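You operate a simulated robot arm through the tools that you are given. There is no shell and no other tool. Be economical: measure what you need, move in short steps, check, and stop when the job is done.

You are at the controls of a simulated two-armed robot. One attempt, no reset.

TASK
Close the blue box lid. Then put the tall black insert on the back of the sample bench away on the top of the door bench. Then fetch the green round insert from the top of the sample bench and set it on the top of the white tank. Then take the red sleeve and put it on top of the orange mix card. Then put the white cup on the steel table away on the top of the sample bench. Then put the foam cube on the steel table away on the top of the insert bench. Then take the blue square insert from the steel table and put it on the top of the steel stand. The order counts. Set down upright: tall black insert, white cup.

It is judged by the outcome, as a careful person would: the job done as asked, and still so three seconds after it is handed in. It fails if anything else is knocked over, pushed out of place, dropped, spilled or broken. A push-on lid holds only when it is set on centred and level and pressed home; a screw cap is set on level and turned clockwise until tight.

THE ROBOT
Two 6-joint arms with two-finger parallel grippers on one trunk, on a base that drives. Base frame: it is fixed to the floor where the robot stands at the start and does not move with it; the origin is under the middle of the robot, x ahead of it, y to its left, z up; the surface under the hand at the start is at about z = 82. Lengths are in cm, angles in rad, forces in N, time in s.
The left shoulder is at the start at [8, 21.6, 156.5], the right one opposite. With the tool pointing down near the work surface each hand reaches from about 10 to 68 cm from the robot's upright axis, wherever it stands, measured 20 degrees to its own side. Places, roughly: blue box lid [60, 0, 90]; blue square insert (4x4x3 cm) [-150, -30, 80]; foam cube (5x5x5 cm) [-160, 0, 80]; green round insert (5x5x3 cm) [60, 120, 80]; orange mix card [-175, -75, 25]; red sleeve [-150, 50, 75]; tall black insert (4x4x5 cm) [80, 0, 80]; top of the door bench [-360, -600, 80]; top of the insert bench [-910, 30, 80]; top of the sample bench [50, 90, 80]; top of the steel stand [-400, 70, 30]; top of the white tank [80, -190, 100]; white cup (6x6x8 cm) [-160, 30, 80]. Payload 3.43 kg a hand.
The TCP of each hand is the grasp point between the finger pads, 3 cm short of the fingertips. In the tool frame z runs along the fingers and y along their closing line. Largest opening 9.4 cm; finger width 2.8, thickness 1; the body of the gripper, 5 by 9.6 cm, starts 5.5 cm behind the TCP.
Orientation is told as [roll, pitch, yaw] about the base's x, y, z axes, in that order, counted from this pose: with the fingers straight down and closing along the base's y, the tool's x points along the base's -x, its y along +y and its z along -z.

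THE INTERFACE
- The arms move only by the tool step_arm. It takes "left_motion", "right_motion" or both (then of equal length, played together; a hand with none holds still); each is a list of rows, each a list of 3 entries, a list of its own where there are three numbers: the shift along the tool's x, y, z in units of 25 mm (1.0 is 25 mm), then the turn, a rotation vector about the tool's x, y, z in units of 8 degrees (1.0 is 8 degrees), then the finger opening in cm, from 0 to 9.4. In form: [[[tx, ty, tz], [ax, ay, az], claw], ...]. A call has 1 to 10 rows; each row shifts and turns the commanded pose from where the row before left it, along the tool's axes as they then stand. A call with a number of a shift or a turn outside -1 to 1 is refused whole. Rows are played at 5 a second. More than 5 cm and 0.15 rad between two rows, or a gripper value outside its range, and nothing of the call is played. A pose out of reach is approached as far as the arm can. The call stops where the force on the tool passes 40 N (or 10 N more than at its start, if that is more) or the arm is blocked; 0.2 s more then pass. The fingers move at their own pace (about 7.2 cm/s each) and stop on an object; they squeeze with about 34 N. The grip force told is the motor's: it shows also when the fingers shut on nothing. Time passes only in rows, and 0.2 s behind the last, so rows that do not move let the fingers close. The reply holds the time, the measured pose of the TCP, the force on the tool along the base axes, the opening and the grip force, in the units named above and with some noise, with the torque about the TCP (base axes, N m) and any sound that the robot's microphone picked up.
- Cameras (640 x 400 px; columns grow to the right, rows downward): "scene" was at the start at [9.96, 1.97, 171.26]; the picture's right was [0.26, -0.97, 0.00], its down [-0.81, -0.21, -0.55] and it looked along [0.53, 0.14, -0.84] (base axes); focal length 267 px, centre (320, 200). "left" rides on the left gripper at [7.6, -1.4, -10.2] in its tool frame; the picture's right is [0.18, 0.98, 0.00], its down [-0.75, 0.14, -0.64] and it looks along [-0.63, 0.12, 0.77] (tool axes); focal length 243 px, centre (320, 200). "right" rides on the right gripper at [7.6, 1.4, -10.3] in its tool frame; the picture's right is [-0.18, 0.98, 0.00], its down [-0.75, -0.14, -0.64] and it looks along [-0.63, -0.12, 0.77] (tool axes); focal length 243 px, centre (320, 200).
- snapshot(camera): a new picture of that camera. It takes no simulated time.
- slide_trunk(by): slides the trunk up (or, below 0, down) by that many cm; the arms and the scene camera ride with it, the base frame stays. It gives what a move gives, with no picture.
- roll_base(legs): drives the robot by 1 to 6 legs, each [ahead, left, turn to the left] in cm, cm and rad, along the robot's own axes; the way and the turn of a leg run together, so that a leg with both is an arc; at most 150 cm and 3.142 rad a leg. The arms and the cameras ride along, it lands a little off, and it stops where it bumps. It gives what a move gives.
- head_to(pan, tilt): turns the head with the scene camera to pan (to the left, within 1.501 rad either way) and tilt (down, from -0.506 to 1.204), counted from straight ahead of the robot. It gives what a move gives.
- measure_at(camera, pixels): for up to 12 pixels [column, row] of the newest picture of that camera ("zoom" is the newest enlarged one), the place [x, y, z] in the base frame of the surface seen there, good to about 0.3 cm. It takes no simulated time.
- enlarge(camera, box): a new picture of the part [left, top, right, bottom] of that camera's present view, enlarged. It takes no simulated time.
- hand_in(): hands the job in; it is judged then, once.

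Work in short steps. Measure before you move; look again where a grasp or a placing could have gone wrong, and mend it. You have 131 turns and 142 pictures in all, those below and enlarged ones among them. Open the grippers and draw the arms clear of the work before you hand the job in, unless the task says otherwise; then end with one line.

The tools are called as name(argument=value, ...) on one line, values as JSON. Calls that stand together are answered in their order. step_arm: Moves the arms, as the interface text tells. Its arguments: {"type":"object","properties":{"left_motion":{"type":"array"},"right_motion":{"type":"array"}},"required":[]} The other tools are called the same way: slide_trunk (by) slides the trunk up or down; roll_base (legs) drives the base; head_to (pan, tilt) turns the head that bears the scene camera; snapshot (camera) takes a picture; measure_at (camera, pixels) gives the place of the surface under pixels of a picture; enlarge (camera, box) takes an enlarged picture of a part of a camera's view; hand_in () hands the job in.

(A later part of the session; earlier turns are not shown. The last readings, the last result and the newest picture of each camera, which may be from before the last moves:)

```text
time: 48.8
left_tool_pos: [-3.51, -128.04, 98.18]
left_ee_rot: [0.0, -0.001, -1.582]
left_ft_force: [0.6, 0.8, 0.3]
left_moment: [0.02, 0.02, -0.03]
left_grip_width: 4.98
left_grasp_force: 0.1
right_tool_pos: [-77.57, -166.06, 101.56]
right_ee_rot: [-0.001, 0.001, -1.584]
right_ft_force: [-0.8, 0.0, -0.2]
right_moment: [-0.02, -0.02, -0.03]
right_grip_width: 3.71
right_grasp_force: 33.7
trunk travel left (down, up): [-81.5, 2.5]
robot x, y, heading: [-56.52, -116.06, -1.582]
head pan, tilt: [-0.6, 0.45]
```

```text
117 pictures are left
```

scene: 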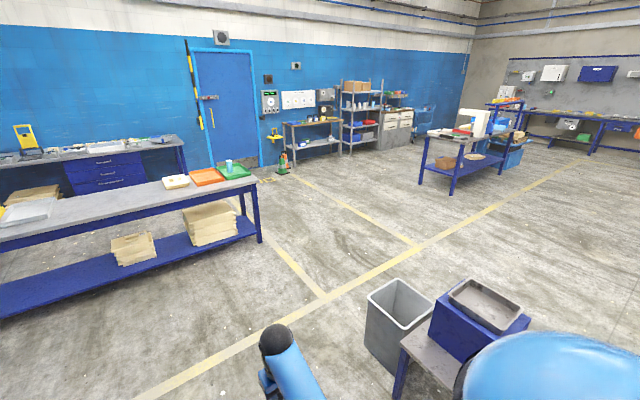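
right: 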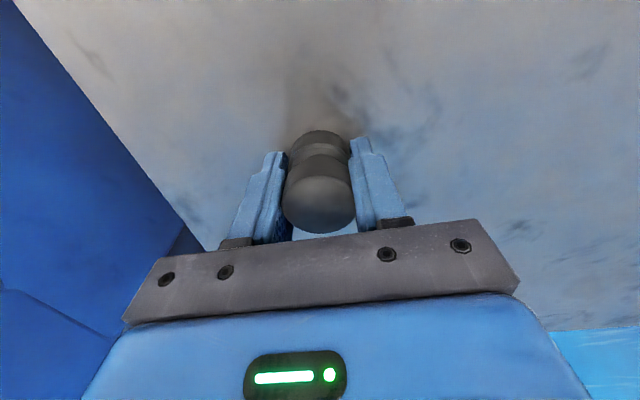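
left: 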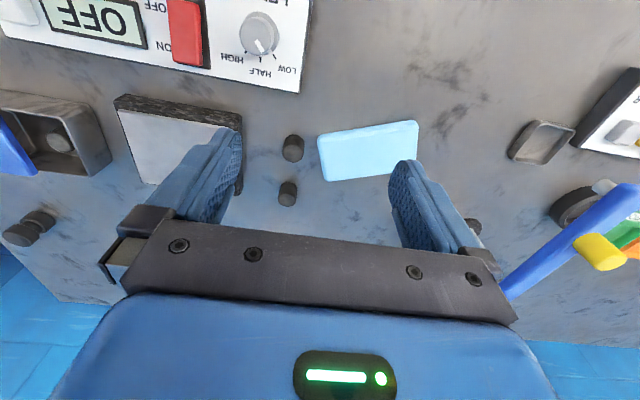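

The floor is clear beyond. I measure the bin, bench corner and door bench before the drive.

measure_at(camera="scene", pixels=[[369, 293], [400, 280], [433, 310], [258, 185], [262, 240], [283, 172], [285, 122], [340, 118], [320, 124], [395, 390]])

enlarge(camera="scene", box=[250, 75, 410, 175])

```text
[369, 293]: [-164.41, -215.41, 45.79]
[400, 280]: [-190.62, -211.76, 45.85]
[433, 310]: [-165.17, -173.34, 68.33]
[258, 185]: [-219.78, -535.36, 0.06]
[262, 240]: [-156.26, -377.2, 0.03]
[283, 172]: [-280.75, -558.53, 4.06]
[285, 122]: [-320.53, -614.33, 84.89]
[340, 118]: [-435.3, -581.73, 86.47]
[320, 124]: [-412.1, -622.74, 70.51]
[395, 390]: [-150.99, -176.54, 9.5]
```

```text
4.00 times, centred on (330, 125) of scene
```

zoom: 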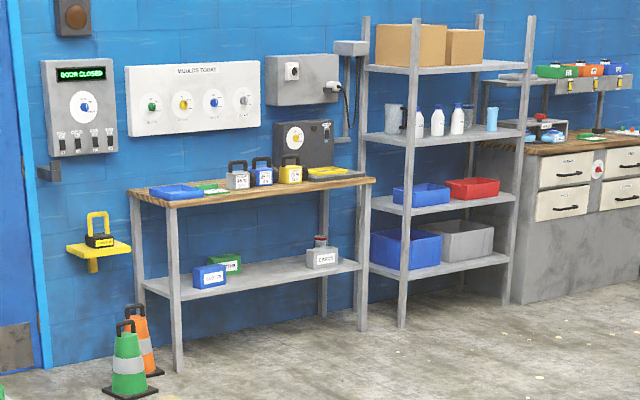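

Bin corner ≈[-151…-164, −215], bench corner ≈[-152, −370]. I go ahead to y≈−282, sidestep to x≈−362, then ahead to y≈−430.

roll_base(legs=[[150, 0, 0], [16, 0, 0], [0, -150, 0], [0, -152, 0], [145, 0, 0]])

head_to(pan=0, tilt=0.65)

snapshot(camera="scene")

```text
refused: -152 is not a number from -150 to 150
```

```text
time: 49.8
left_tool_pos: [-3.49, -127.96, 98.18]
left_ee_rot: [0.0, 0.0, -1.582]
left_ft_force: [-0.5, -0.8, -0.6]
left_moment: [0.03, -0.01, 0.01]
left_grip_width: 5.03
left_grasp_force: 0.1
right_tool_pos: [-77.49, -166.21, 101.47]
right_ee_rot: [0.0, -0.001, -1.583]
right_ft_force: [-0.7, 0.1, -1.0]
right_moment: [0.01, 0.03, -0.01]
right_grip_width: 3.68
right_grasp_force: 33.7
trunk travel left (down, up): [-81.5, 2.5]
robot x, y, heading: [-56.57, -116.22, -1.582]
head pan, tilt: [0.0, 0.649]
```

```text
115 pictures are left
```

scene: 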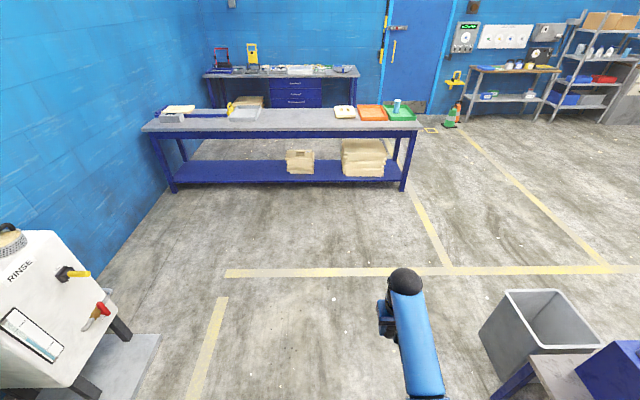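

The call was refused over a 152 value; I resend it with 150.

roll_base(legs=[[150, 0, 0], [16, 0, 0], [0, -150, 0], [0, -150, 0], [145, 0, 0]])

snapshot(camera="scene")

```text
time: 79.2
left_tool_pos: [-308.05, -436.75, 98.3]
left_ee_rot: [0.001, 0.002, -1.578]
left_ft_force: [0.6, 0.4, -0.3]
left_moment: [0.02, 0.01, -0.02]
left_grip_width: 4.99
left_grasp_force: 0.1
right_tool_pos: [-381.94, -475.03, 101.54]
right_ee_rot: [0.001, 0.001, -1.579]
right_ft_force: [-0.5, 0.6, -0.5]
right_moment: [-0.03, 0.0, 0.0]
right_grip_width: 3.67
right_grasp_force: 34.3
trunk travel left (down, up): [-81.5, 2.5]
robot x, y, heading: [-361.5, -425.07, -1.584]
head pan, tilt: [0.0, 0.649]
```

```text
114 pictures are left
```

scene: 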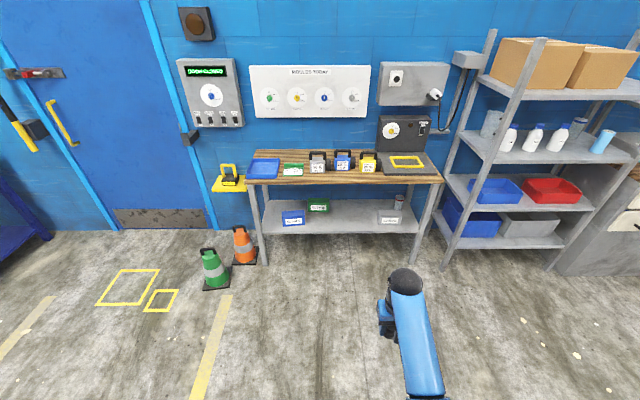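

The wooden top shows free space along the front at (320,180). I measure the edges and items.

measure_at(camera="scene", pixels=[[250, 184], [350, 184], [438, 182], [320, 180], [345, 178], [318, 170], [294, 175], [370, 172], [268, 178], [300, 155], [320, 152], [210, 285]])

enlarge(camera="scene", box=[235, 135, 455, 195])

```text
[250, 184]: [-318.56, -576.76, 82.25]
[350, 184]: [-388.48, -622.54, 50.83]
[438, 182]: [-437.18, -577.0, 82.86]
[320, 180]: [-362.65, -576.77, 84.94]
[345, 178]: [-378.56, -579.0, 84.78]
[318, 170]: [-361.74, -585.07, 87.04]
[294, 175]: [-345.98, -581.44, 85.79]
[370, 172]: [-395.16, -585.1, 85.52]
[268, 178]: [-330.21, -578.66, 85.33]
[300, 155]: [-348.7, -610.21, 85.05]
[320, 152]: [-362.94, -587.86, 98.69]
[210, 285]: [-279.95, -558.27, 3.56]
```

```text
2.91 times, centred on (345, 165) of scene
```

zoom: 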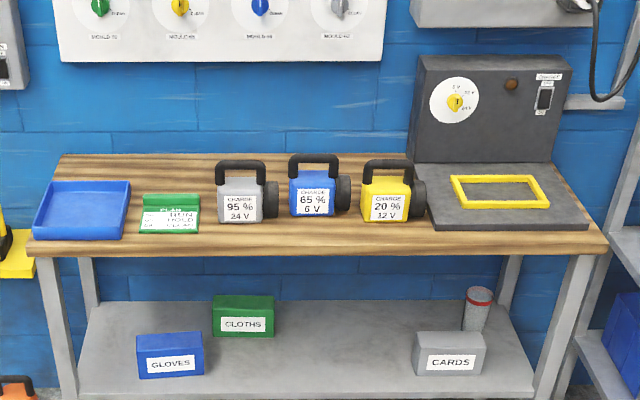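

Top z≈84.8. The best free spot is behind the low green plan card; I measure that region in the zoom.

measure_at(camera="zoom", pixels=[[170, 158], [170, 175], [170, 188], [200, 165], [140, 165], [130, 185], [145, 198], [198, 198], [217, 190], [240, 165], [60, 180], [215, 160]])

```text
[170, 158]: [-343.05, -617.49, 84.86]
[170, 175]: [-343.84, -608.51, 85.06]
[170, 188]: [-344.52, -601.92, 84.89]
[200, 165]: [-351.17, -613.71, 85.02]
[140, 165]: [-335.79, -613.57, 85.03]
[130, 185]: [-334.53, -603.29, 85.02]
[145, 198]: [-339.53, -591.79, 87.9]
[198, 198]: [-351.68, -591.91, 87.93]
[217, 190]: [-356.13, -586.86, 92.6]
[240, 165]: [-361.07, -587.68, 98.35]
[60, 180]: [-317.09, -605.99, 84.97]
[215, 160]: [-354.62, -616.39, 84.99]
```

Free area x −334…−354, y −597…−618 at z 85. I drive left 27 and ahead 95, with the trunk up 2.5 for clearance.

slide_trunk(by=2.5)

roll_base(legs=[[0, 27, 0.012], [98, 0, 0]])

snapshot(camera="scene")

```text
time: 79.9
left_tool_pos: [-307.99, -436.63, 100.72]
left_ee_rot: [-0.001, -0.001, -1.577]
left_ft_force: [0.4, -0.9, -0.5]
left_moment: [-0.03, 0.01, 0.02]
left_grip_width: 4.97
left_grasp_force: 0.1
right_tool_pos: [-382.0, -475.04, 104.08]
right_ee_rot: [-0.001, 0.001, -1.582]
right_ft_force: [-0.1, -0.5, -0.6]
right_moment: [-0.02, 0.01, -0.04]
right_grip_width: 3.68
right_grasp_force: 34.9
trunk travel left (down, up): [-84.0, 0.0]
robot x, y, heading: [-361.42, -425.42, -1.579]
head pan, tilt: [0.0, 0.649]
```

```text
time: 86.4
left_tool_pos: [-280.15, -533.03, 100.68]
left_ee_rot: [0.0, -0.001, -1.561]
left_ft_force: [0.1, -0.1, 0.9]
left_moment: [-0.05, -0.01, -0.05]
left_grip_width: 5.01
left_grasp_force: 0.0
right_tool_pos: [-353.41, -572.68, 104.02]
right_ee_rot: [0.0, 0.001, -1.561]
right_ft_force: [-0.2, 0.1, -0.9]
right_moment: [0.0, -0.04, 0.0]
right_grip_width: 3.67
right_grasp_force: 33.3
trunk travel left (down, up): [-84.0, 0.0]
robot x, y, heading: [-333.44, -522.05, -1.562]
head pan, tilt: [0.0, 0.649]
```

```text
112 pictures are left
```

scene: 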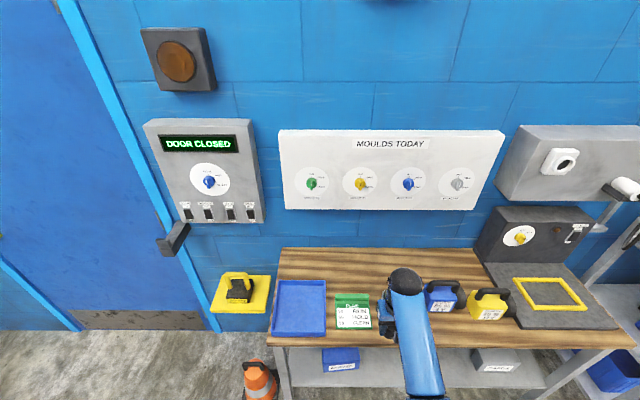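

I bring the hand left to x≈−344, then drive 22 cm nearer.

step_arm(right_motion=[[[0, 1, 0], [0, 0, 0], 0], [[0, 1, 0], [0, 0, 0], 0], [[0, 1, 0], [0, 0, 0], 0], [[0, 0.8, 0], [0, 0, 0], 0]])

roll_base(legs=[[22, 0, 0]])

snapshot(camera="scene")

```text
time: 87.4
left_tool_pos: [-280.02, -533.15, 100.68]
left_ee_rot: [0.0, -0.002, -1.562]
left_ft_force: [0.5, 0.2, 0.5]
left_moment: [0.0, -0.04, 0.0]
left_grip_width: 5.0
left_grasp_force: 0.0
right_tool_pos: [-343.97, -572.72, 104.01]
right_ee_rot: [-0.001, -0.001, -1.564]
right_ft_force: [0.2, -0.5, -0.4]
right_moment: [-0.02, 0.0, 0.0]
right_grip_width: 3.66
right_grasp_force: 33.4
trunk travel left (down, up): [-84.0, 0.0]
robot x, y, heading: [-333.54, -522.52, -1.562]
head pan, tilt: [0.0, 0.649]
```

```text
time: 89.1
left_tool_pos: [-279.98, -554.68, 100.89]
left_ee_rot: [-0.001, -0.003, -1.564]
left_ft_force: [-0.1, 0.2, -0.7]
left_moment: [0.0, 0.01, 0.0]
left_grip_width: 4.99
left_grasp_force: 0.1
right_tool_pos: [-344.07, -594.06, 104.21]
right_ee_rot: [-0.001, -0.003, -1.566]
right_ft_force: [0.0, 0.0, -1.3]
right_moment: [-0.01, -0.01, -0.04]
right_grip_width: 3.68
right_grasp_force: 34.4
trunk travel left (down, up): [-84.0, 0.0]
robot x, y, heading: [-333.58, -543.96, -1.568]
head pan, tilt: [0.0, 0.649]
```

```text
111 pictures are left
```

scene: 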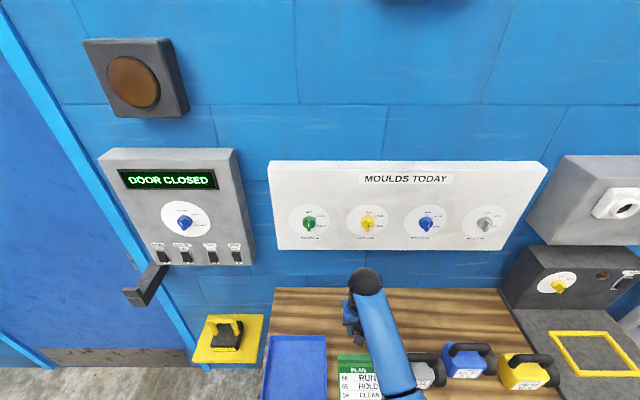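

Now forward 10.5 cm and down to about z 91, then check.

step_arm(right_motion=[[[-1, 0, 0], [0, 0, 0], 0], [[-1, 0, 0], [0, 0, 0], 0], [[-1, 0, 0], [0, 0, 0], 0], [[-1, 0, 0], [0, 0, 0], 0], [[-0.2, 0, 1], [0, 0, 0], 0], [[0, 0, 1], [0, 0, 0], 0], [[0, 0, 1], [0, 0, 0], 0], [[0, 0, 1], [0, 0, 0], 0], [[0, 0, 1], [0, 0, 0], 0]])

snapshot(camera="right")

```text
time: 91.1
left_tool_pos: [-279.97, -555.13, 100.89]
left_ee_rot: [0.0, 0.0, -1.563]
left_ft_force: [-1.2, 0.0, -0.1]
left_moment: [0.0, -0.02, 0.0]
left_grip_width: 5.03
left_grasp_force: 0.1
right_tool_pos: [-343.99, -605.0, 91.47]
right_ee_rot: [-0.001, 0.001, -1.567]
right_ft_force: [-0.4, -0.4, -0.9]
right_moment: [0.01, -0.02, 0.0]
right_grip_width: 3.66
right_grasp_force: 34.2
trunk travel left (down, up): [-84.0, 0.0]
robot x, y, heading: [-333.82, -544.35, -1.564]
head pan, tilt: [0.0, 0.649]
```

```text
110 pictures are left
```

right: 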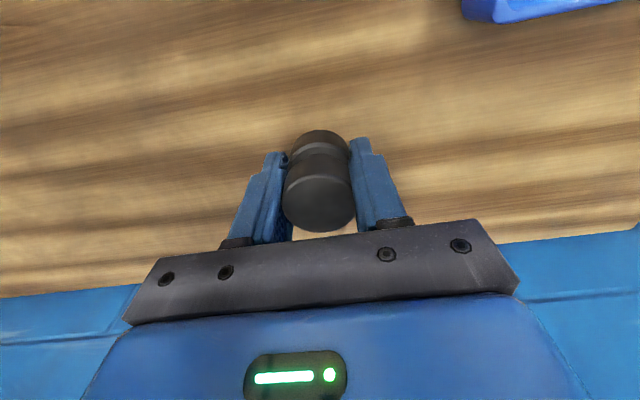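

Spot is free around. I lower gently to contact near z 88.5.

step_arm(right_motion=[[[0, 0, 0.7], [0, 0, 0], 0], [[0, 0, 0.3], [0, 0, 0], 0], [[0, 0, 0.14], [0, 0, 0], 0], [[0, 0, 0], [0, 0, 0], 0]])

```text
time: 92.1
left_tool_pos: [-279.98, -555.13, 100.74]
left_ee_rot: [0.001, 0.0, -1.563]
left_ft_force: [0.0, -1.5, 0.3]
left_moment: [-0.04, 0.02, 0.01]
left_grip_width: 5.01
left_grasp_force: 0.1
right_tool_pos: [-343.86, -605.04, 88.59]
right_ee_rot: [0.0, 0.0, -1.566]
right_ft_force: [-0.2, 0.3, 0.6]
right_moment: [0.0, -0.03, 0.0]
right_grip_width: 3.67
right_grasp_force: 33.9
trunk travel left (down, up): [-84.0, 0.0]
robot x, y, heading: [-333.49, -544.49, -1.566]
head pan, tilt: [0.0, 0.649]
```

Near contact; a last millimetre, then open and rise.

step_arm(right_motion=[[[0, 0, 0.04], [0, 0, 0], 0], [[0, 0, 0], [0, 0, 0], 5.5], [[0, 0, 0], [0, 0, 0], 5.5], [[0, 0, -1], [0, 0, 0], 5.5], [[0, 0, -1], [0, 0, 0], 5.5], [[0, 0, -1], [0, 0, 0], 5.5], [[0, 0, -1], [0, 0, 0], 5.5], [[0, 0, -1], [0, 0, 0], 5.5]])

snapshot(camera="right")

```text
time: 93.9
left_tool_pos: [-279.87, -555.06, 100.71]
left_ee_rot: [0.001, -0.001, -1.565]
left_ft_force: [0.5, 0.4, -0.4]
left_moment: [0.02, -0.01, 0.01]
left_grip_width: 4.99
left_grasp_force: 0.1
right_tool_pos: [-343.87, -604.85, 101.0]
right_ee_rot: [0.0, 0.0, -1.566]
right_ft_force: [-0.4, -0.6, 0.0]
right_moment: [-0.01, 0.03, 0.01]
right_grip_width: 5.53
right_grasp_force: 0.1
trunk travel left (down, up): [-84.0, 0.0]
robot x, y, heading: [-333.69, -544.11, -1.561]
head pan, tilt: [0.0, 0.649]
```

```text
109 pictures are left
```

right: 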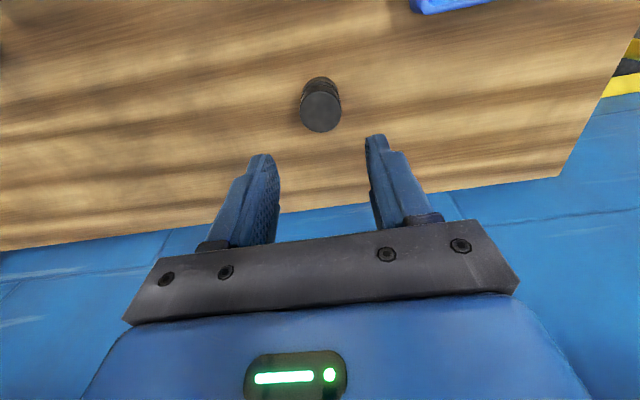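

The insert stands upright at (320,105). Task 2 done. I draw the hand back and return along the same way to the sample bench corridor.

step_arm(right_motion=[[[1, 0, 0], [0, 0, 0], 5.5], [[1, 0, 0], [0, 0, 0], 5.5], [[1, 0, 0], [0, 0, 0], 5.5], [[1, 0, 0], [0, 0, 0], 5.5]])

roll_base(legs=[[-131, 0, 0], [-131, 0, 0], [0, 139, 0], [0, 139, 0], [-150, 0, 0], [-100, 0, 0]])

snapshot(camera="scene")

```text
time: 94.9
left_tool_pos: [-279.88, -555.05, 100.71]
left_ee_rot: [0.0, 0.001, -1.562]
left_ft_force: [-0.5, -0.9, 0.5]
left_moment: [0.0, 0.02, 0.04]
left_grip_width: 4.99
left_grasp_force: 0.1
right_tool_pos: [-343.96, -594.97, 101.04]
right_ee_rot: [0.0, 0.0, -1.567]
right_ft_force: [0.5, 1.1, 0.1]
right_moment: [0.01, 0.01, 0.0]
right_grip_width: 5.51
right_grasp_force: 0.0
trunk travel left (down, up): [-84.0, 0.0]
robot x, y, heading: [-333.45, -544.31, -1.565]
head pan, tilt: [0.0, 0.649]
```

```text
time: 132.6
left_tool_pos: [-5.77, -40.16, 100.67]
left_ee_rot: [0.001, 0.002, -1.563]
left_ft_force: [0.3, -0.1, -0.6]
left_moment: [0.01, -0.02, 0.01]
left_grip_width: 4.99
left_grasp_force: 0.0
right_tool_pos: [-69.76, -80.0, 100.94]
right_ee_rot: [0.001, 0.002, -1.565]
right_ft_force: [0.2, -0.2, 0.6]
right_moment: [-0.01, 0.03, 0.0]
right_grip_width: 5.48
right_grasp_force: 0.0
trunk travel left (down, up): [-84.0, 0.0]
robot x, y, heading: [-59.25, -29.15, -1.564]
head pan, tilt: [0.0, 0.649]
```

```text
108 pictures are left
```

scene: 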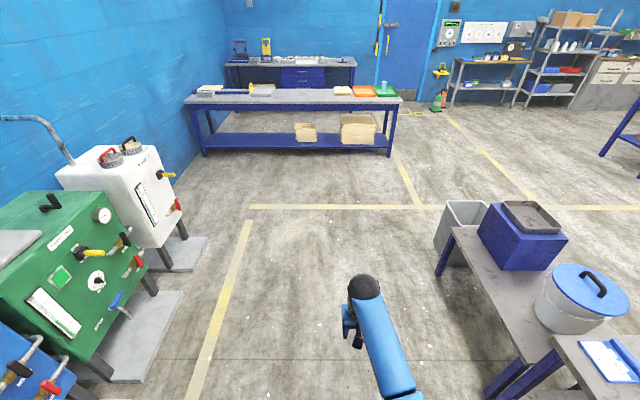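

I turn to face the sample bench and look left along it.

roll_base(legs=[[0, 0, 1.565]])

head_to(pan=0.9, tilt=0.5)

snapshot(camera="scene")

```text
time: 136.8
left_tool_pos: [-48.39, 24.35, 100.77]
left_ee_rot: [0.0, 0.0, 0.007]
left_ft_force: [-0.6, -0.1, -0.5]
left_moment: [0.02, 0.03, -0.01]
left_grip_width: 4.99
left_grasp_force: 0.1
right_tool_pos: [-8.62, -39.51, 101.02]
right_ee_rot: [0.0, -0.001, 0.006]
right_ft_force: [-0.1, 0.8, 0.1]
right_moment: [-0.02, 0.01, 0.0]
right_grip_width: 5.48
right_grasp_force: 0.0
trunk travel left (down, up): [-84.0, 0.0]
robot x, y, heading: [-59.43, -29.33, 0.008]
head pan, tilt: [0.0, 0.649]
```

```text
time: 138.0
left_tool_pos: [-48.39, 24.48, 100.84]
left_ee_rot: [-0.001, 0.001, 0.006]
left_ft_force: [0.2, -0.8, -0.1]
left_moment: [0.04, 0.0, 0.02]
left_grip_width: 5.01
left_grasp_force: 0.0
right_tool_pos: [-8.63, -39.61, 101.0]
right_ee_rot: [-0.001, 0.0, 0.006]
right_ft_force: [0.0, -0.6, 0.9]
right_moment: [0.01, 0.0, 0.01]
right_grip_width: 5.49
right_grasp_force: 0.0
trunk travel left (down, up): [-84.0, 0.0]
robot x, y, heading: [-59.15, -29.26, 0.005]
head pan, tilt: [0.901, 0.499]
```

```text
107 pictures are left
```

scene: 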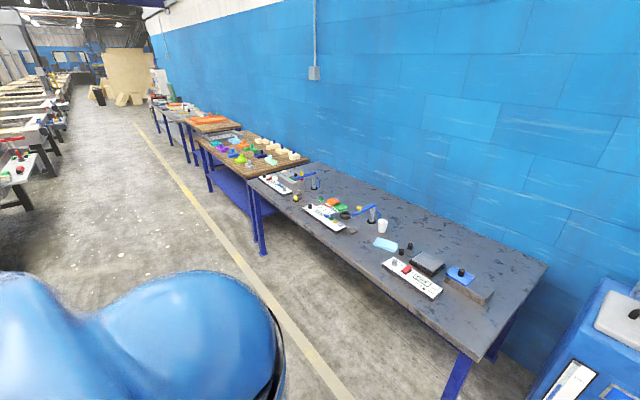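

The corridor is clear. I drive left 163 cm, then look at the green insert.

roll_base(legs=[[0, 100, 0], [25, 63, -0.005]])

head_to(pan=-0.2, tilt=0.75)

snapshot(camera="scene")

```text
time: 146.6
left_tool_pos: [-24.85, 188.77, 100.89]
left_ee_rot: [0.0, 0.001, 0.006]
left_ft_force: [-0.6, 0.3, -0.4]
left_moment: [0.01, 0.0, 0.0]
left_grip_width: 5.02
left_grasp_force: 0.0
right_tool_pos: [14.86, 124.7, 100.96]
right_ee_rot: [0.001, 0.001, 0.005]
right_ft_force: [0.0, 0.4, 0.1]
right_moment: [0.02, -0.01, 0.02]
right_grip_width: 5.51
right_grasp_force: 0.0
trunk travel left (down, up): [-84.0, 0.0]
robot x, y, heading: [-35.63, 135.19, 0.003]
head pan, tilt: [0.901, 0.499]
```

```text
time: 147.9
left_tool_pos: [-24.86, 188.81, 100.8]
left_ee_rot: [0.0, -0.001, 0.007]
left_ft_force: [-0.1, -0.7, 0.6]
left_moment: [0.01, 0.0, -0.06]
left_grip_width: 4.99
left_grasp_force: 0.0
right_tool_pos: [15.04, 124.73, 100.91]
right_ee_rot: [0.001, -0.001, 0.004]
right_ft_force: [0.3, 0.8, 0.2]
right_moment: [0.0, 0.03, -0.01]
right_grip_width: 5.5
right_grasp_force: 0.1
trunk travel left (down, up): [-84.0, 0.0]
robot x, y, heading: [-35.83, 135.19, 0.006]
head pan, tilt: [-0.201, 0.75]
```

```text
106 pictures are left
```

scene: 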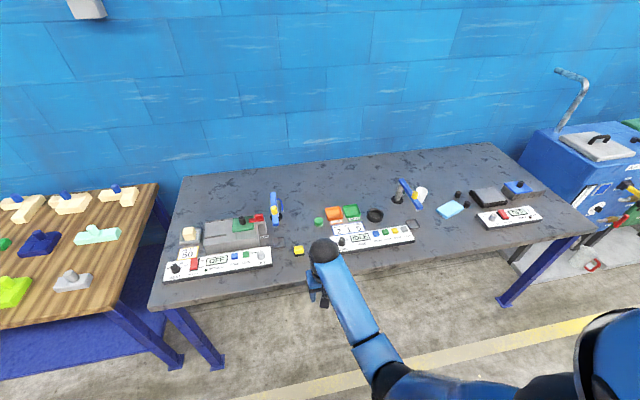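

The green round insert is at (319,221). I measure it and its neighbours.

enlarge(camera="scene", box=[240, 180, 440, 280])

measure_at(camera="zoom", pixels=[[254, 128], [235, 132], [272, 132], [300, 105], [118, 60], [118, 140], [360, 100], [190, 225], [330, 165], [440, 115], [560, 60], [104, 45]])

```text
3.20 times, centred on (340, 230) of scene
```

zoom: 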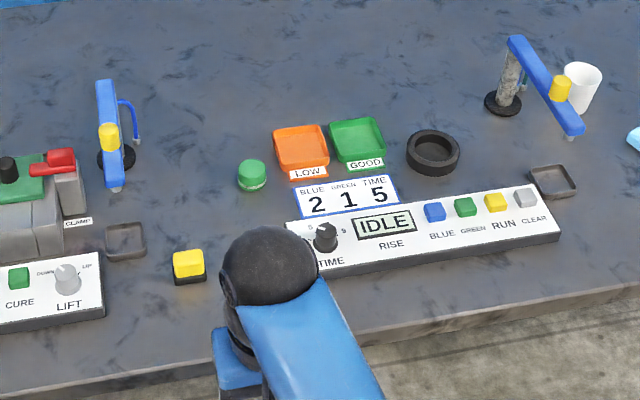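

```text
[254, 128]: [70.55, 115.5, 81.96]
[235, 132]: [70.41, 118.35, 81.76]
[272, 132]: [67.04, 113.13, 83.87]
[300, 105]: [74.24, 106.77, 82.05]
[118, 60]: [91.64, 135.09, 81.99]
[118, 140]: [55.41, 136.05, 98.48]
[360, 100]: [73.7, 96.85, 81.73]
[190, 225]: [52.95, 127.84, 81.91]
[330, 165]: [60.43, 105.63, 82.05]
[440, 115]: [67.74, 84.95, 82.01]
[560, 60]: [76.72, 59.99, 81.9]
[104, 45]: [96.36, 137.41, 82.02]
```

I re-measure the green insert at its centre (252,172) in the zoom, and the levers' tops.

measure_at(camera="zoom", pixels=[[252, 168], [252, 185], [240, 170], [264, 170], [105, 90], [116, 185], [295, 150], [110, 140], [570, 130], [520, 45]])

```text
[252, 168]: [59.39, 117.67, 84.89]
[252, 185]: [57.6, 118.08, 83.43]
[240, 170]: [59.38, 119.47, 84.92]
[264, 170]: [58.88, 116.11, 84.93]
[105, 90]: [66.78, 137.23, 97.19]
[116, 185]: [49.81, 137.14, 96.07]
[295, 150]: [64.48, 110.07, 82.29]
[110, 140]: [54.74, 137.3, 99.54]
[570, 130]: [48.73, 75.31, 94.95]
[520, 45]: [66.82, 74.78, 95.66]
```

Green insert centre ≈ [59.3, 117.7], top 85; lever at y 137 is clear. I drive ahead 36 cm.

roll_base(legs=[[36, 0, -0.005]])

step_arm(right_motion=[[[0, -1, 0.4], [0, 0, 0], 7], [[-0.5, -1, 0.4], [0, 0, 0], 7], [[-1, -0.6, 0.4], [0, 0, 0], 7], [[-1, 0, 0.8], [0, 0, 0], 7]])

snapshot(camera="right")

```text
time: 150.2
left_tool_pos: [11.39, 188.8, 100.83]
left_ee_rot: [0.0, -0.003, 0.0]
left_ft_force: [-0.1, 1.0, -0.2]
left_moment: [0.01, -0.01, 0.0]
left_grip_width: 5.0
left_grasp_force: 0.1
right_tool_pos: [50.81, 124.51, 101.23]
right_ee_rot: [0.0, -0.001, -0.003]
right_ft_force: [-0.2, 0.2, -0.1]
right_moment: [-0.02, -0.02, 0.01]
right_grip_width: 5.46
right_grasp_force: 0.1
trunk travel left (down, up): [-84.0, 0.0]
robot x, y, heading: [0.15, 135.3, -0.001]
head pan, tilt: [-0.201, 0.75]
```

```text
time: 151.2
left_tool_pos: [11.92, 189.02, 100.75]
left_ee_rot: [-0.002, 0.003, -0.002]
left_ft_force: [-0.3, -0.3, -0.3]
left_moment: [0.01, 0.0, -0.02]
left_grip_width: 4.97
left_grasp_force: 0.1
right_tool_pos: [57.45, 117.91, 95.82]
right_ee_rot: [0.001, 0.003, -0.002]
right_ft_force: [-0.6, 0.8, 0.1]
right_moment: [-0.02, 0.02, -0.05]
right_grip_width: 6.99
right_grasp_force: 0.0
trunk travel left (down, up): [-84.0, 0.0]
robot x, y, heading: [0.77, 135.49, -0.0]
head pan, tilt: [-0.201, 0.75]
```

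```text
104 pictures are left
```

right: 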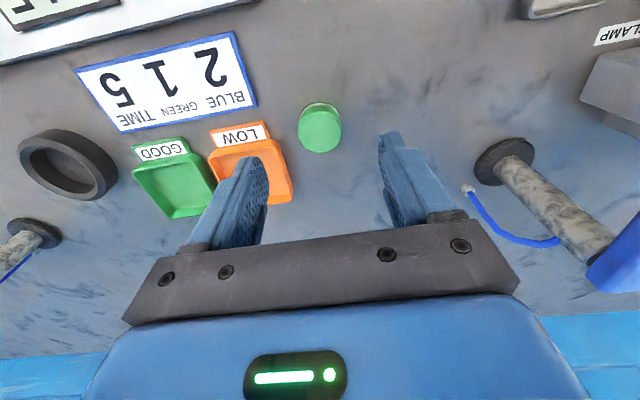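

measure_at(camera="right", pixels=[[320, 132], [300, 130], [340, 130], [320, 112], [320, 150], [290, 195], [268, 125]])

```text
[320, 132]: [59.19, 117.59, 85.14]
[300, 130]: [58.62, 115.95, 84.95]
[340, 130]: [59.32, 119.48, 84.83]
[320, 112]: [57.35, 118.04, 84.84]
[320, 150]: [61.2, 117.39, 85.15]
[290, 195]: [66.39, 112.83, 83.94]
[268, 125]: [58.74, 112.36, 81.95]
```

Centre [59.25, 117.7]. The orange tray edge is at y≈113, so I use 5.6 opening, descend to z 85.2 and close.

step_arm(right_motion=[[[-0.72, -0.08, 0], [0, 0, 0], 5.6], [[0, 0, 1], [0, 0, 0], 5.6], [[0, 0, 1], [0, 0, 0], 5.6], [[0, 0, 1], [0, 0, 0], 5.6], [[0, 0, 1], [0, 0, 0], 5.6], [[0, 0, 0.24], [0, 0, 0], 5.6], [[0, 0, 0], [0, 0, 0], 0], [[0, 0, 0], [0, 0, 0], 0], [[0, 0, 0], [0, 0, 0], 0]])

snapshot(camera="right")

```text
time: 153.2
left_tool_pos: [11.7, 188.9, 100.85]
left_ee_rot: [0.001, 0.001, -0.001]
left_ft_force: [-0.8, -0.2, -0.3]
left_moment: [-0.01, 0.02, -0.02]
left_grip_width: 5.03
left_grasp_force: 0.1
right_tool_pos: [59.06, 117.78, 85.25]
right_ee_rot: [0.0, 0.001, -0.001]
right_ft_force: [-0.1, 0.0, 0.5]
right_moment: [0.01, 0.02, 0.0]
right_grip_width: 4.08
right_grasp_force: 34.4
trunk travel left (down, up): [-84.0, 0.0]
robot x, y, heading: [0.24, 135.18, -0.005]
head pan, tilt: [-0.201, 0.75]
```

```text
103 pictures are left
```

right: 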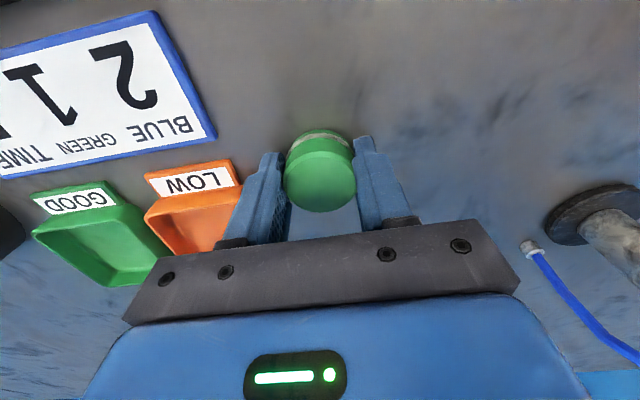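

Gripped (4.08 cm). I lift and draw in.

step_arm(right_motion=[[[0, 0, -1], [0, 0, 0], 0], [[0, 0, -1], [0, 0, 0], 0], [[0, 0, -1], [0, 0, 0], 0], [[0, 0, -1], [0, 0, 0], 0], [[0, 0, -1], [0, 0, 0], 0], [[0, 0, -1], [0, 0, 0], 0], [[1, 0, -0.3], [0, 0, 0], 0], [[1, 0, 0], [0, 0, 0], 0], [[1, 0, 0], [0, 0, 0], 0], [[1, 0, 0], [0, 0, 0], 0]])

roll_base(legs=[[-55, 0, 0], [0, -150, 0], [0, -110, 0]])

head_to(pan=-0.6, tilt=0.6)

snapshot(camera="scene")

```text
time: 155.4
left_tool_pos: [11.52, 188.95, 100.83]
left_ee_rot: [0.0, -0.001, 0.001]
left_ft_force: [0.2, 0.5, 0.0]
left_moment: [0.01, 0.0, 0.02]
left_grip_width: 5.03
left_grasp_force: 0.0
right_tool_pos: [48.99, 117.93, 101.31]
right_ee_rot: [0.001, -0.001, -0.001]
right_ft_force: [0.0, 0.6, -0.7]
right_moment: [-0.02, 0.01, 0.0]
right_grip_width: 4.07
right_grasp_force: 34.7
trunk travel left (down, up): [-84.0, 0.0]
robot x, y, heading: [0.55, 135.39, -0.003]
head pan, tilt: [-0.201, 0.75]
```

```text
time: 170.8
left_tool_pos: [-43.49, -70.33, 100.59]
left_ee_rot: [-0.002, 0.0, 0.01]
left_ft_force: [0.1, -1.0, -0.1]
left_moment: [0.02, 0.03, 0.01]
left_grip_width: 5.0
left_grasp_force: 0.0
right_tool_pos: [-5.42, -141.02, 101.21]
right_ee_rot: [-0.002, -0.002, 0.006]
right_ft_force: [0.3, 0.5, -0.3]
right_moment: [-0.01, -0.02, 0.0]
right_grip_width: 4.07
right_grasp_force: 34.1
trunk travel left (down, up): [-84.0, 0.0]
robot x, y, heading: [-53.92, -123.93, 0.005]
head pan, tilt: [-0.201, 0.75]
```

```text
time: 171.7
left_tool_pos: [-43.33, -70.41, 100.72]
left_ee_rot: [0.0, 0.0, 0.011]
left_ft_force: [-0.9, -0.1, -0.2]
left_moment: [0.01, 0.0, 0.01]
left_grip_width: 4.98
left_grasp_force: 0.1
right_tool_pos: [-5.34, -141.1, 101.2]
right_ee_rot: [0.0, 0.001, 0.006]
right_ft_force: [-0.3, -0.1, -0.2]
right_moment: [-0.02, -0.04, 0.01]
right_grip_width: 4.07
right_grasp_force: 34.2
trunk travel left (down, up): [-84.0, 0.0]
robot x, y, heading: [-54.79, -123.73, 0.007]
head pan, tilt: [-0.6, 0.6]
```

```text
102 pictures are left
```

scene: 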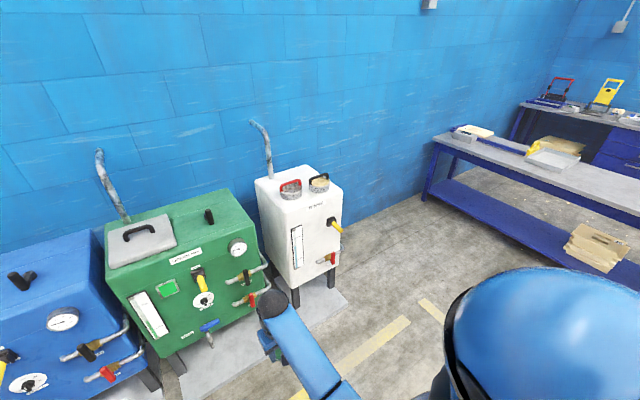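

enlarge(camera="scene", box=[240, 150, 360, 230])

measure_at(camera="zoom", pixels=[[100, 180], [120, 240], [310, 260], [500, 240], [540, 180], [300, 150], [430, 110], [270, 200], [270, 150], [430, 165], [350, 180], [170, 180]])

```text
5.00 times, centred on (300, 190) of scene
```

zoom: 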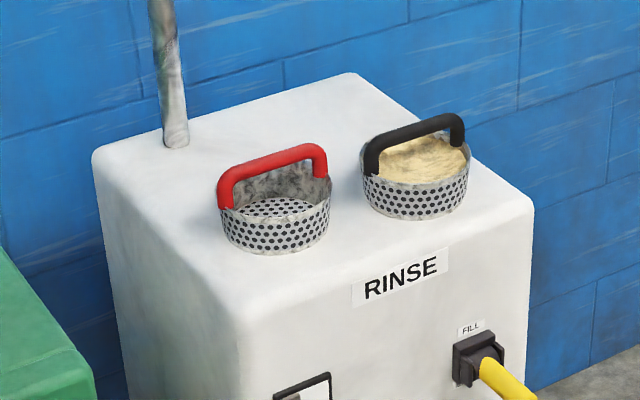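

```text
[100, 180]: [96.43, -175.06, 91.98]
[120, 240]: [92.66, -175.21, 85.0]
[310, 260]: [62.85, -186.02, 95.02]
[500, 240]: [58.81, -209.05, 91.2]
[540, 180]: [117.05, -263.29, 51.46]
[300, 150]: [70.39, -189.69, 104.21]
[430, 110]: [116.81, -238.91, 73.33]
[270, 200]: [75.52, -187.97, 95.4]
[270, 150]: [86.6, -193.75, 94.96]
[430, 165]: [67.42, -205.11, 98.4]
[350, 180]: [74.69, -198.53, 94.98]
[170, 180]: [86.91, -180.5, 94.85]
```

Tank top z≈95 with two baskets; a free spot is behind-left at about [85, −185]. I measure valves and the floor plate for base clearance.

measure_at(camera="scene", pixels=[[336, 227], [333, 258], [345, 300], [300, 330], [235, 300], [262, 262], [215, 340], [260, 295], [285, 205], [275, 183], [290, 192], [262, 180]])

```text
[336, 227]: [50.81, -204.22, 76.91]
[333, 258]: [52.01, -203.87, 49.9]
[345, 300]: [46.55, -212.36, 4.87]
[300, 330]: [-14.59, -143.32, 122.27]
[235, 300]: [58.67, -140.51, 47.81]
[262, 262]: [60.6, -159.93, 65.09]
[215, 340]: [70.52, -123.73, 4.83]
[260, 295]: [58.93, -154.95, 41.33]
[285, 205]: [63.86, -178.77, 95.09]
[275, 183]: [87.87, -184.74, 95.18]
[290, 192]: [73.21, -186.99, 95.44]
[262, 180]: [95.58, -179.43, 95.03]
```

I place the robot so the hand passes left of the basket (y≈−178): drive right 37 and ahead 72 (in two legs).

roll_base(legs=[[0, -37, -0.007], [71, 0, 0]])

snapshot(camera="scene")

snapshot(camera="right")

```text
time: 177.5
left_tool_pos: [28.25, -107.8, 100.78]
left_ee_rot: [-0.001, -0.001, -0.002]
left_ft_force: [-0.3, -0.1, 0.8]
left_moment: [0.0, -0.03, 0.01]
left_grip_width: 5.0
left_grasp_force: 0.1
right_tool_pos: [65.54, -178.85, 101.2]
right_ee_rot: [-0.001, 0.0, -0.007]
right_ft_force: [0.5, 0.0, -0.6]
right_moment: [0.0, -0.01, -0.01]
right_grip_width: 4.09
right_grasp_force: 33.6
trunk travel left (down, up): [-84.0, 0.0]
robot x, y, heading: [17.23, -161.19, -0.005]
head pan, tilt: [-0.6, 0.6]
```

```text
100 pictures are left
```

scene: 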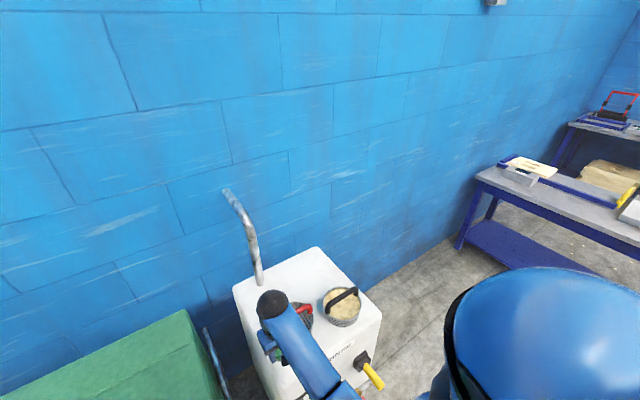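

```text
99 pictures are left
```

right: 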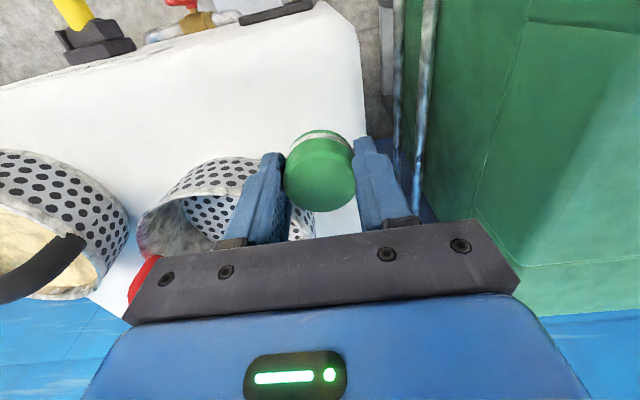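

The red basket is close to the hand's right side; I measure its rim and the green piece's surroundings.

measure_at(camera="right", pixels=[[145, 225], [240, 163], [305, 225], [140, 275], [200, 165], [330, 215], [355, 120], [110, 220]])

```text
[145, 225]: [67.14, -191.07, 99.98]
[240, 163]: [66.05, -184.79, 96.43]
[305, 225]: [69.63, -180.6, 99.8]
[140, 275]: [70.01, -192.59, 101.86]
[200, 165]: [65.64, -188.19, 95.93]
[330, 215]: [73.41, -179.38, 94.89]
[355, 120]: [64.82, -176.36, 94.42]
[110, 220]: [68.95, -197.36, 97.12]
```

The basket reaches y −180.6 with rim z 100, so I shift the hand 5 cm left first, then extend while rising.

step_arm(right_motion=[[[0, 1, -0.2], [0, 0, 0], 0], [[0, 1, -0.2], [0, 0, 0], 0], [[-0.8, 0, -0.4], [0, 0, 0], 0], [[-0.8, 0, -0.4], [0, 0, 0], 0], [[-0.8, 0, -0.4], [0, 0, 0], 0], [[-0.8, 0, -0.4], [0, 0, 0], 0]])

```text
time: 178.9
left_tool_pos: [28.61, -107.65, 100.69]
left_ee_rot: [-0.001, 0.003, -0.003]
left_ft_force: [0.1, -0.8, 0.8]
left_moment: [0.01, 0.02, 0.0]
left_grip_width: 4.99
left_grasp_force: 0.0
right_tool_pos: [73.75, -173.94, 106.07]
right_ee_rot: [0.001, 0.0, -0.006]
right_ft_force: [0.5, 0.7, 0.2]
right_moment: [0.02, -0.01, 0.02]
right_grip_width: 4.07
right_grasp_force: 34.0
trunk travel left (down, up): [-84.0, 0.0]
robot x, y, heading: [17.07, -161.7, -0.001]
head pan, tilt: [-0.6, 0.6]
```

On track. Trunk down 6, then extend further.

slide_trunk(by=-5)

step_arm(right_motion=[[[-0.8, 0, -0.4], [0, 0, 0], 0], [[-0.8, 0, -0.4], [0, 0, 0], 0], [[-0.8, 0, -0.4], [0, 0, 0], 0], [[-0.6, 0, -0.4], [0, 0, 0], 0]])

```text
time: 179.9
left_tool_pos: [28.47, -107.85, 95.68]
left_ee_rot: [0.001, 0.0, -0.004]
left_ft_force: [0.8, 0.1, -0.2]
left_moment: [0.02, 0.03, -0.02]
left_grip_width: 5.01
left_grasp_force: 0.0
right_tool_pos: [73.72, -173.97, 101.25]
right_ee_rot: [0.0, 0.001, -0.004]
right_ft_force: [0.0, -0.5, -0.9]
right_moment: [0.02, 0.03, -0.02]
right_grip_width: 4.04
right_grasp_force: 33.8
trunk travel left (down, up): [-79.0, 5.0]
robot x, y, heading: [17.19, -161.41, -0.005]
head pan, tilt: [-0.6, 0.6]
```

```text
time: 180.9
left_tool_pos: [28.51, -107.87, 95.82]
left_ee_rot: [0.001, 0.001, -0.003]
left_ft_force: [0.3, 0.0, 0.3]
left_moment: [0.02, 0.01, 0.02]
left_grip_width: 4.96
left_grasp_force: 0.2
right_tool_pos: [81.28, -173.97, 105.1]
right_ee_rot: [0.0, 0.003, -0.006]
right_ft_force: [-0.5, 0.2, -0.5]
right_moment: [0.01, -0.03, 0.03]
right_grip_width: 4.06
right_grasp_force: 34.2
trunk travel left (down, up): [-79.0, 5.0]
robot x, y, heading: [17.14, -161.18, -0.004]
head pan, tilt: [-0.6, 0.6]
```

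Trunk down 5, then forward 4.5 cm and right 10 cm over the target.

slide_trunk(by=-5)

step_arm(right_motion=[[[-0.9, 0, -0.3], [0, 0, 0], 0], [[-0.9, 0, -0.2], [0, 0, 0], 0], [[0, -1, 0], [0, 0, 0], 0], [[0, -1, 0], [0, 0, 0], 0], [[0, -1, 0], [0, 0, 0], 0], [[0, -1, 0], [0, 0, 0], 0]])

snapshot(camera="right")

```text
time: 181.8
left_tool_pos: [28.52, -107.78, 90.84]
left_ee_rot: [0.0, -0.001, -0.002]
left_ft_force: [-0.9, -0.4, 0.8]
left_moment: [0.0, 0.01, 0.03]
left_grip_width: 5.02
left_grasp_force: 0.1
right_tool_pos: [81.22, -173.89, 100.22]
right_ee_rot: [0.001, -0.001, -0.005]
right_ft_force: [0.5, -0.5, -0.4]
right_moment: [0.05, 0.01, 0.02]
right_grip_width: 4.06
right_grasp_force: 34.3
trunk travel left (down, up): [-74.0, 10.0]
robot x, y, heading: [17.03, -161.45, -0.002]
head pan, tilt: [-0.6, 0.6]
```

```text
time: 183.2
left_tool_pos: [28.52, -107.79, 90.81]
left_ee_rot: [0.0, 0.0, -0.003]
left_ft_force: [0.6, 0.1, 0.6]
left_moment: [-0.02, 0.0, 0.01]
left_grip_width: 5.01
left_grasp_force: 0.0
right_tool_pos: [85.6, -183.99, 101.38]
right_ee_rot: [0.0, 0.002, -0.004]
right_ft_force: [-0.5, -0.1, -0.9]
right_moment: [0.02, -0.01, -0.01]
right_grip_width: 4.07
right_grasp_force: 33.6
trunk travel left (down, up): [-74.0, 10.0]
robot x, y, heading: [17.14, -161.53, -0.007]
head pan, tilt: [-0.6, 0.6]
```

```text
98 pictures are left
```

right: 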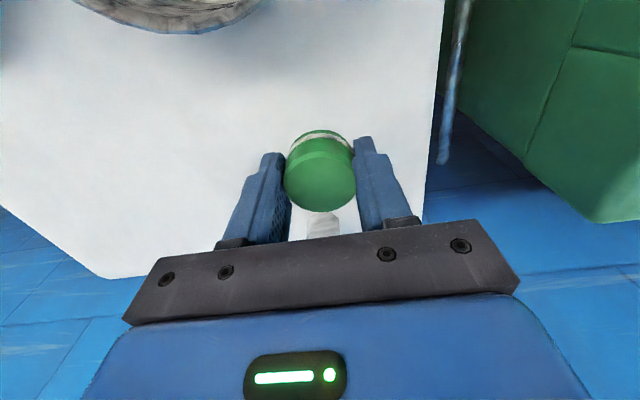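

Spot clear. Lower to z≈98.4.

step_arm(right_motion=[[[0, 0, 0.6], [0, 0, 0], 0], [[0, 0, 0.4], [0, 0, 0], 0], [[0, 0, 0.16], [0, 0, 0], 0], [[0, 0, 0.04], [0, 0, 0], 0], [[0, 0, 0], [0, 0, 0], 0]])

```text
time: 184.4
left_tool_pos: [28.43, -107.78, 90.75]
left_ee_rot: [0.001, -0.001, -0.005]
left_ft_force: [0.9, 0.0, -0.1]
left_moment: [-0.01, -0.01, -0.03]
left_grip_width: 5.01
left_grasp_force: 0.0
right_tool_pos: [85.6, -183.91, 98.36]
right_ee_rot: [-0.001, -0.001, -0.006]
right_ft_force: [-0.1, 2.4, -0.3]
right_moment: [0.02, 0.03, 0.04]
right_grip_width: 4.06
right_grasp_force: 34.1
trunk travel left (down, up): [-74.0, 10.0]
robot x, y, heading: [17.04, -160.89, -0.005]
head pan, tilt: [-0.6, 0.6]
```

No clear contact yet; creep 2 mm.

step_arm(right_motion=[[[0, 0, 0.05], [0, 0, 0], 0], [[0, 0, 0.05], [0, 0, 0], 0], [[0, 0, 0], [0, 0, 0], 0]])

```text
time: 185.2
left_tool_pos: [28.35, -107.76, 90.76]
left_ee_rot: [0.0, 0.0, -0.002]
left_ft_force: [0.7, 0.1, 0.5]
left_moment: [0.0, 0.01, 0.02]
left_grip_width: 5.01
left_grasp_force: 0.1
right_tool_pos: [85.58, -184.02, 98.39]
right_ee_rot: [-0.001, -0.003, -0.005]
right_ft_force: [0.6, -0.7, 11.0]
right_moment: [-0.04, -0.03, 0.02]
right_grip_width: 4.06
right_grasp_force: 34.1
trunk travel left (down, up): [-74.0, 10.0]
robot x, y, heading: [17.04, -161.24, -0.005]
head pan, tilt: [-0.6, 0.6]
```

Contact (11 N). I open modestly and rise.

step_arm(right_motion=[[[0, 0, -0.06], [0, 0, 0], 0], [[0, 0, 0], [0, 0, 0], 6], [[0, 0, 0], [0, 0, 0], 6], [[0, 0, -1], [0, 0, 0], 6], [[0, 0, -1], [0, 0, 0], 6]])

snapshot(camera="right")

```text
time: 186.4
left_tool_pos: [28.42, -107.74, 90.85]
left_ee_rot: [0.001, 0.0, -0.003]
left_ft_force: [-0.2, -0.3, -0.3]
left_moment: [-0.01, 0.0, -0.03]
left_grip_width: 5.01
left_grasp_force: 0.0
right_tool_pos: [85.7, -183.91, 103.36]
right_ee_rot: [-0.001, 0.001, -0.005]
right_ft_force: [-0.6, 0.4, -0.5]
right_moment: [-0.03, 0.01, -0.02]
right_grip_width: 6.0
right_grasp_force: 0.2
trunk travel left (down, up): [-74.0, 10.0]
robot x, y, heading: [17.21, -161.33, -0.003]
head pan, tilt: [-0.6, 0.6]
```

```text
97 pictures are left
```

right: 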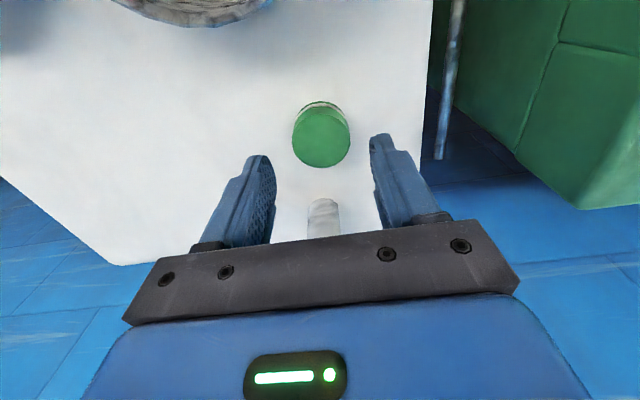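

Green insert stands on the tank. I shift the hand left clear of the basket and drive straight back 75 cm, raising the trunk afterwards.

step_arm(right_motion=[[[0, 1, 0], [0, 0, 0], 6], [[0, 1, 0], [0, 0, 0], 6], [[0, 1, 0], [0, 0, 0], 6], [[0, 1, 0], [0, 0, 0], 6]])

roll_base(legs=[[-75, 0, 0]])

head_to(pan=-0.5, tilt=0.5)

enlarge(camera="scene", box=[200, 100, 440, 250])

```text
time: 187.4
left_tool_pos: [28.49, -107.6, 90.73]
left_ee_rot: [0.0, 0.0, -0.004]
left_ft_force: [-0.2, 0.3, 0.1]
left_moment: [0.02, 0.02, 0.0]
left_grip_width: 5.01
left_grasp_force: 0.0
right_tool_pos: [85.83, -174.02, 103.37]
right_ee_rot: [-0.002, 0.0, -0.006]
right_ft_force: [0.1, -0.1, -0.1]
right_moment: [0.0, -0.01, -0.01]
right_grip_width: 6.0
right_grasp_force: 0.0
trunk travel left (down, up): [-74.0, 10.0]
robot x, y, heading: [17.18, -161.35, -0.003]
head pan, tilt: [-0.6, 0.6]
```

```text
time: 191.4
left_tool_pos: [-46.0, -107.4, 90.89]
left_ee_rot: [0.0, 0.001, -0.006]
left_ft_force: [-0.7, 0.0, -0.4]
left_moment: [0.01, 0.0, 0.04]
left_grip_width: 5.01
left_grasp_force: 0.0
right_tool_pos: [11.26, -173.8, 103.34]
right_ee_rot: [0.0, 0.002, -0.006]
right_ft_force: [0.2, 0.0, -0.4]
right_moment: [-0.04, 0.02, -0.02]
right_grip_width: 6.01
right_grasp_force: 0.1
trunk travel left (down, up): [-74.0, 10.0]
robot x, y, heading: [-57.43, -161.24, -0.0]
head pan, tilt: [-0.6, 0.6]
```

```text
time: 192.1
left_tool_pos: [-46.08, -107.49, 90.7]
left_ee_rot: [0.002, 0.003, -0.005]
left_ft_force: [-0.5, 0.1, -0.4]
left_moment: [0.0, 0.0, 0.04]
left_grip_width: 5.0
left_grasp_force: 0.0
right_tool_pos: [11.17, -173.9, 103.48]
right_ee_rot: [0.001, 0.0, -0.008]
right_ft_force: [0.8, -0.6, 0.0]
right_moment: [0.04, 0.02, -0.02]
right_grip_width: 6.0
right_grasp_force: 0.1
trunk travel left (down, up): [-74.0, 10.0]
robot x, y, heading: [-57.47, -160.86, -0.006]
head pan, tilt: [-0.499, 0.499]
```

```text
2.67 times, centred on (320, 175) of scene
```

zoom: 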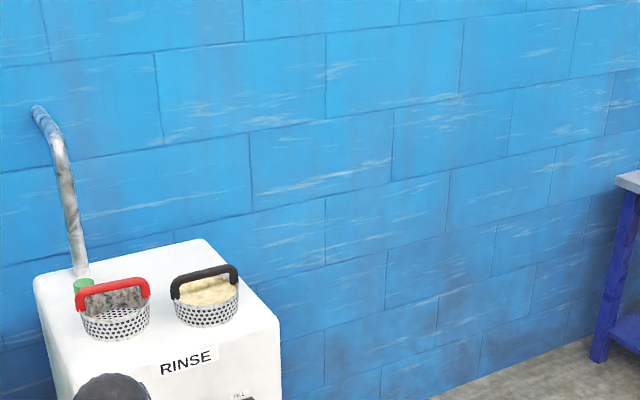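

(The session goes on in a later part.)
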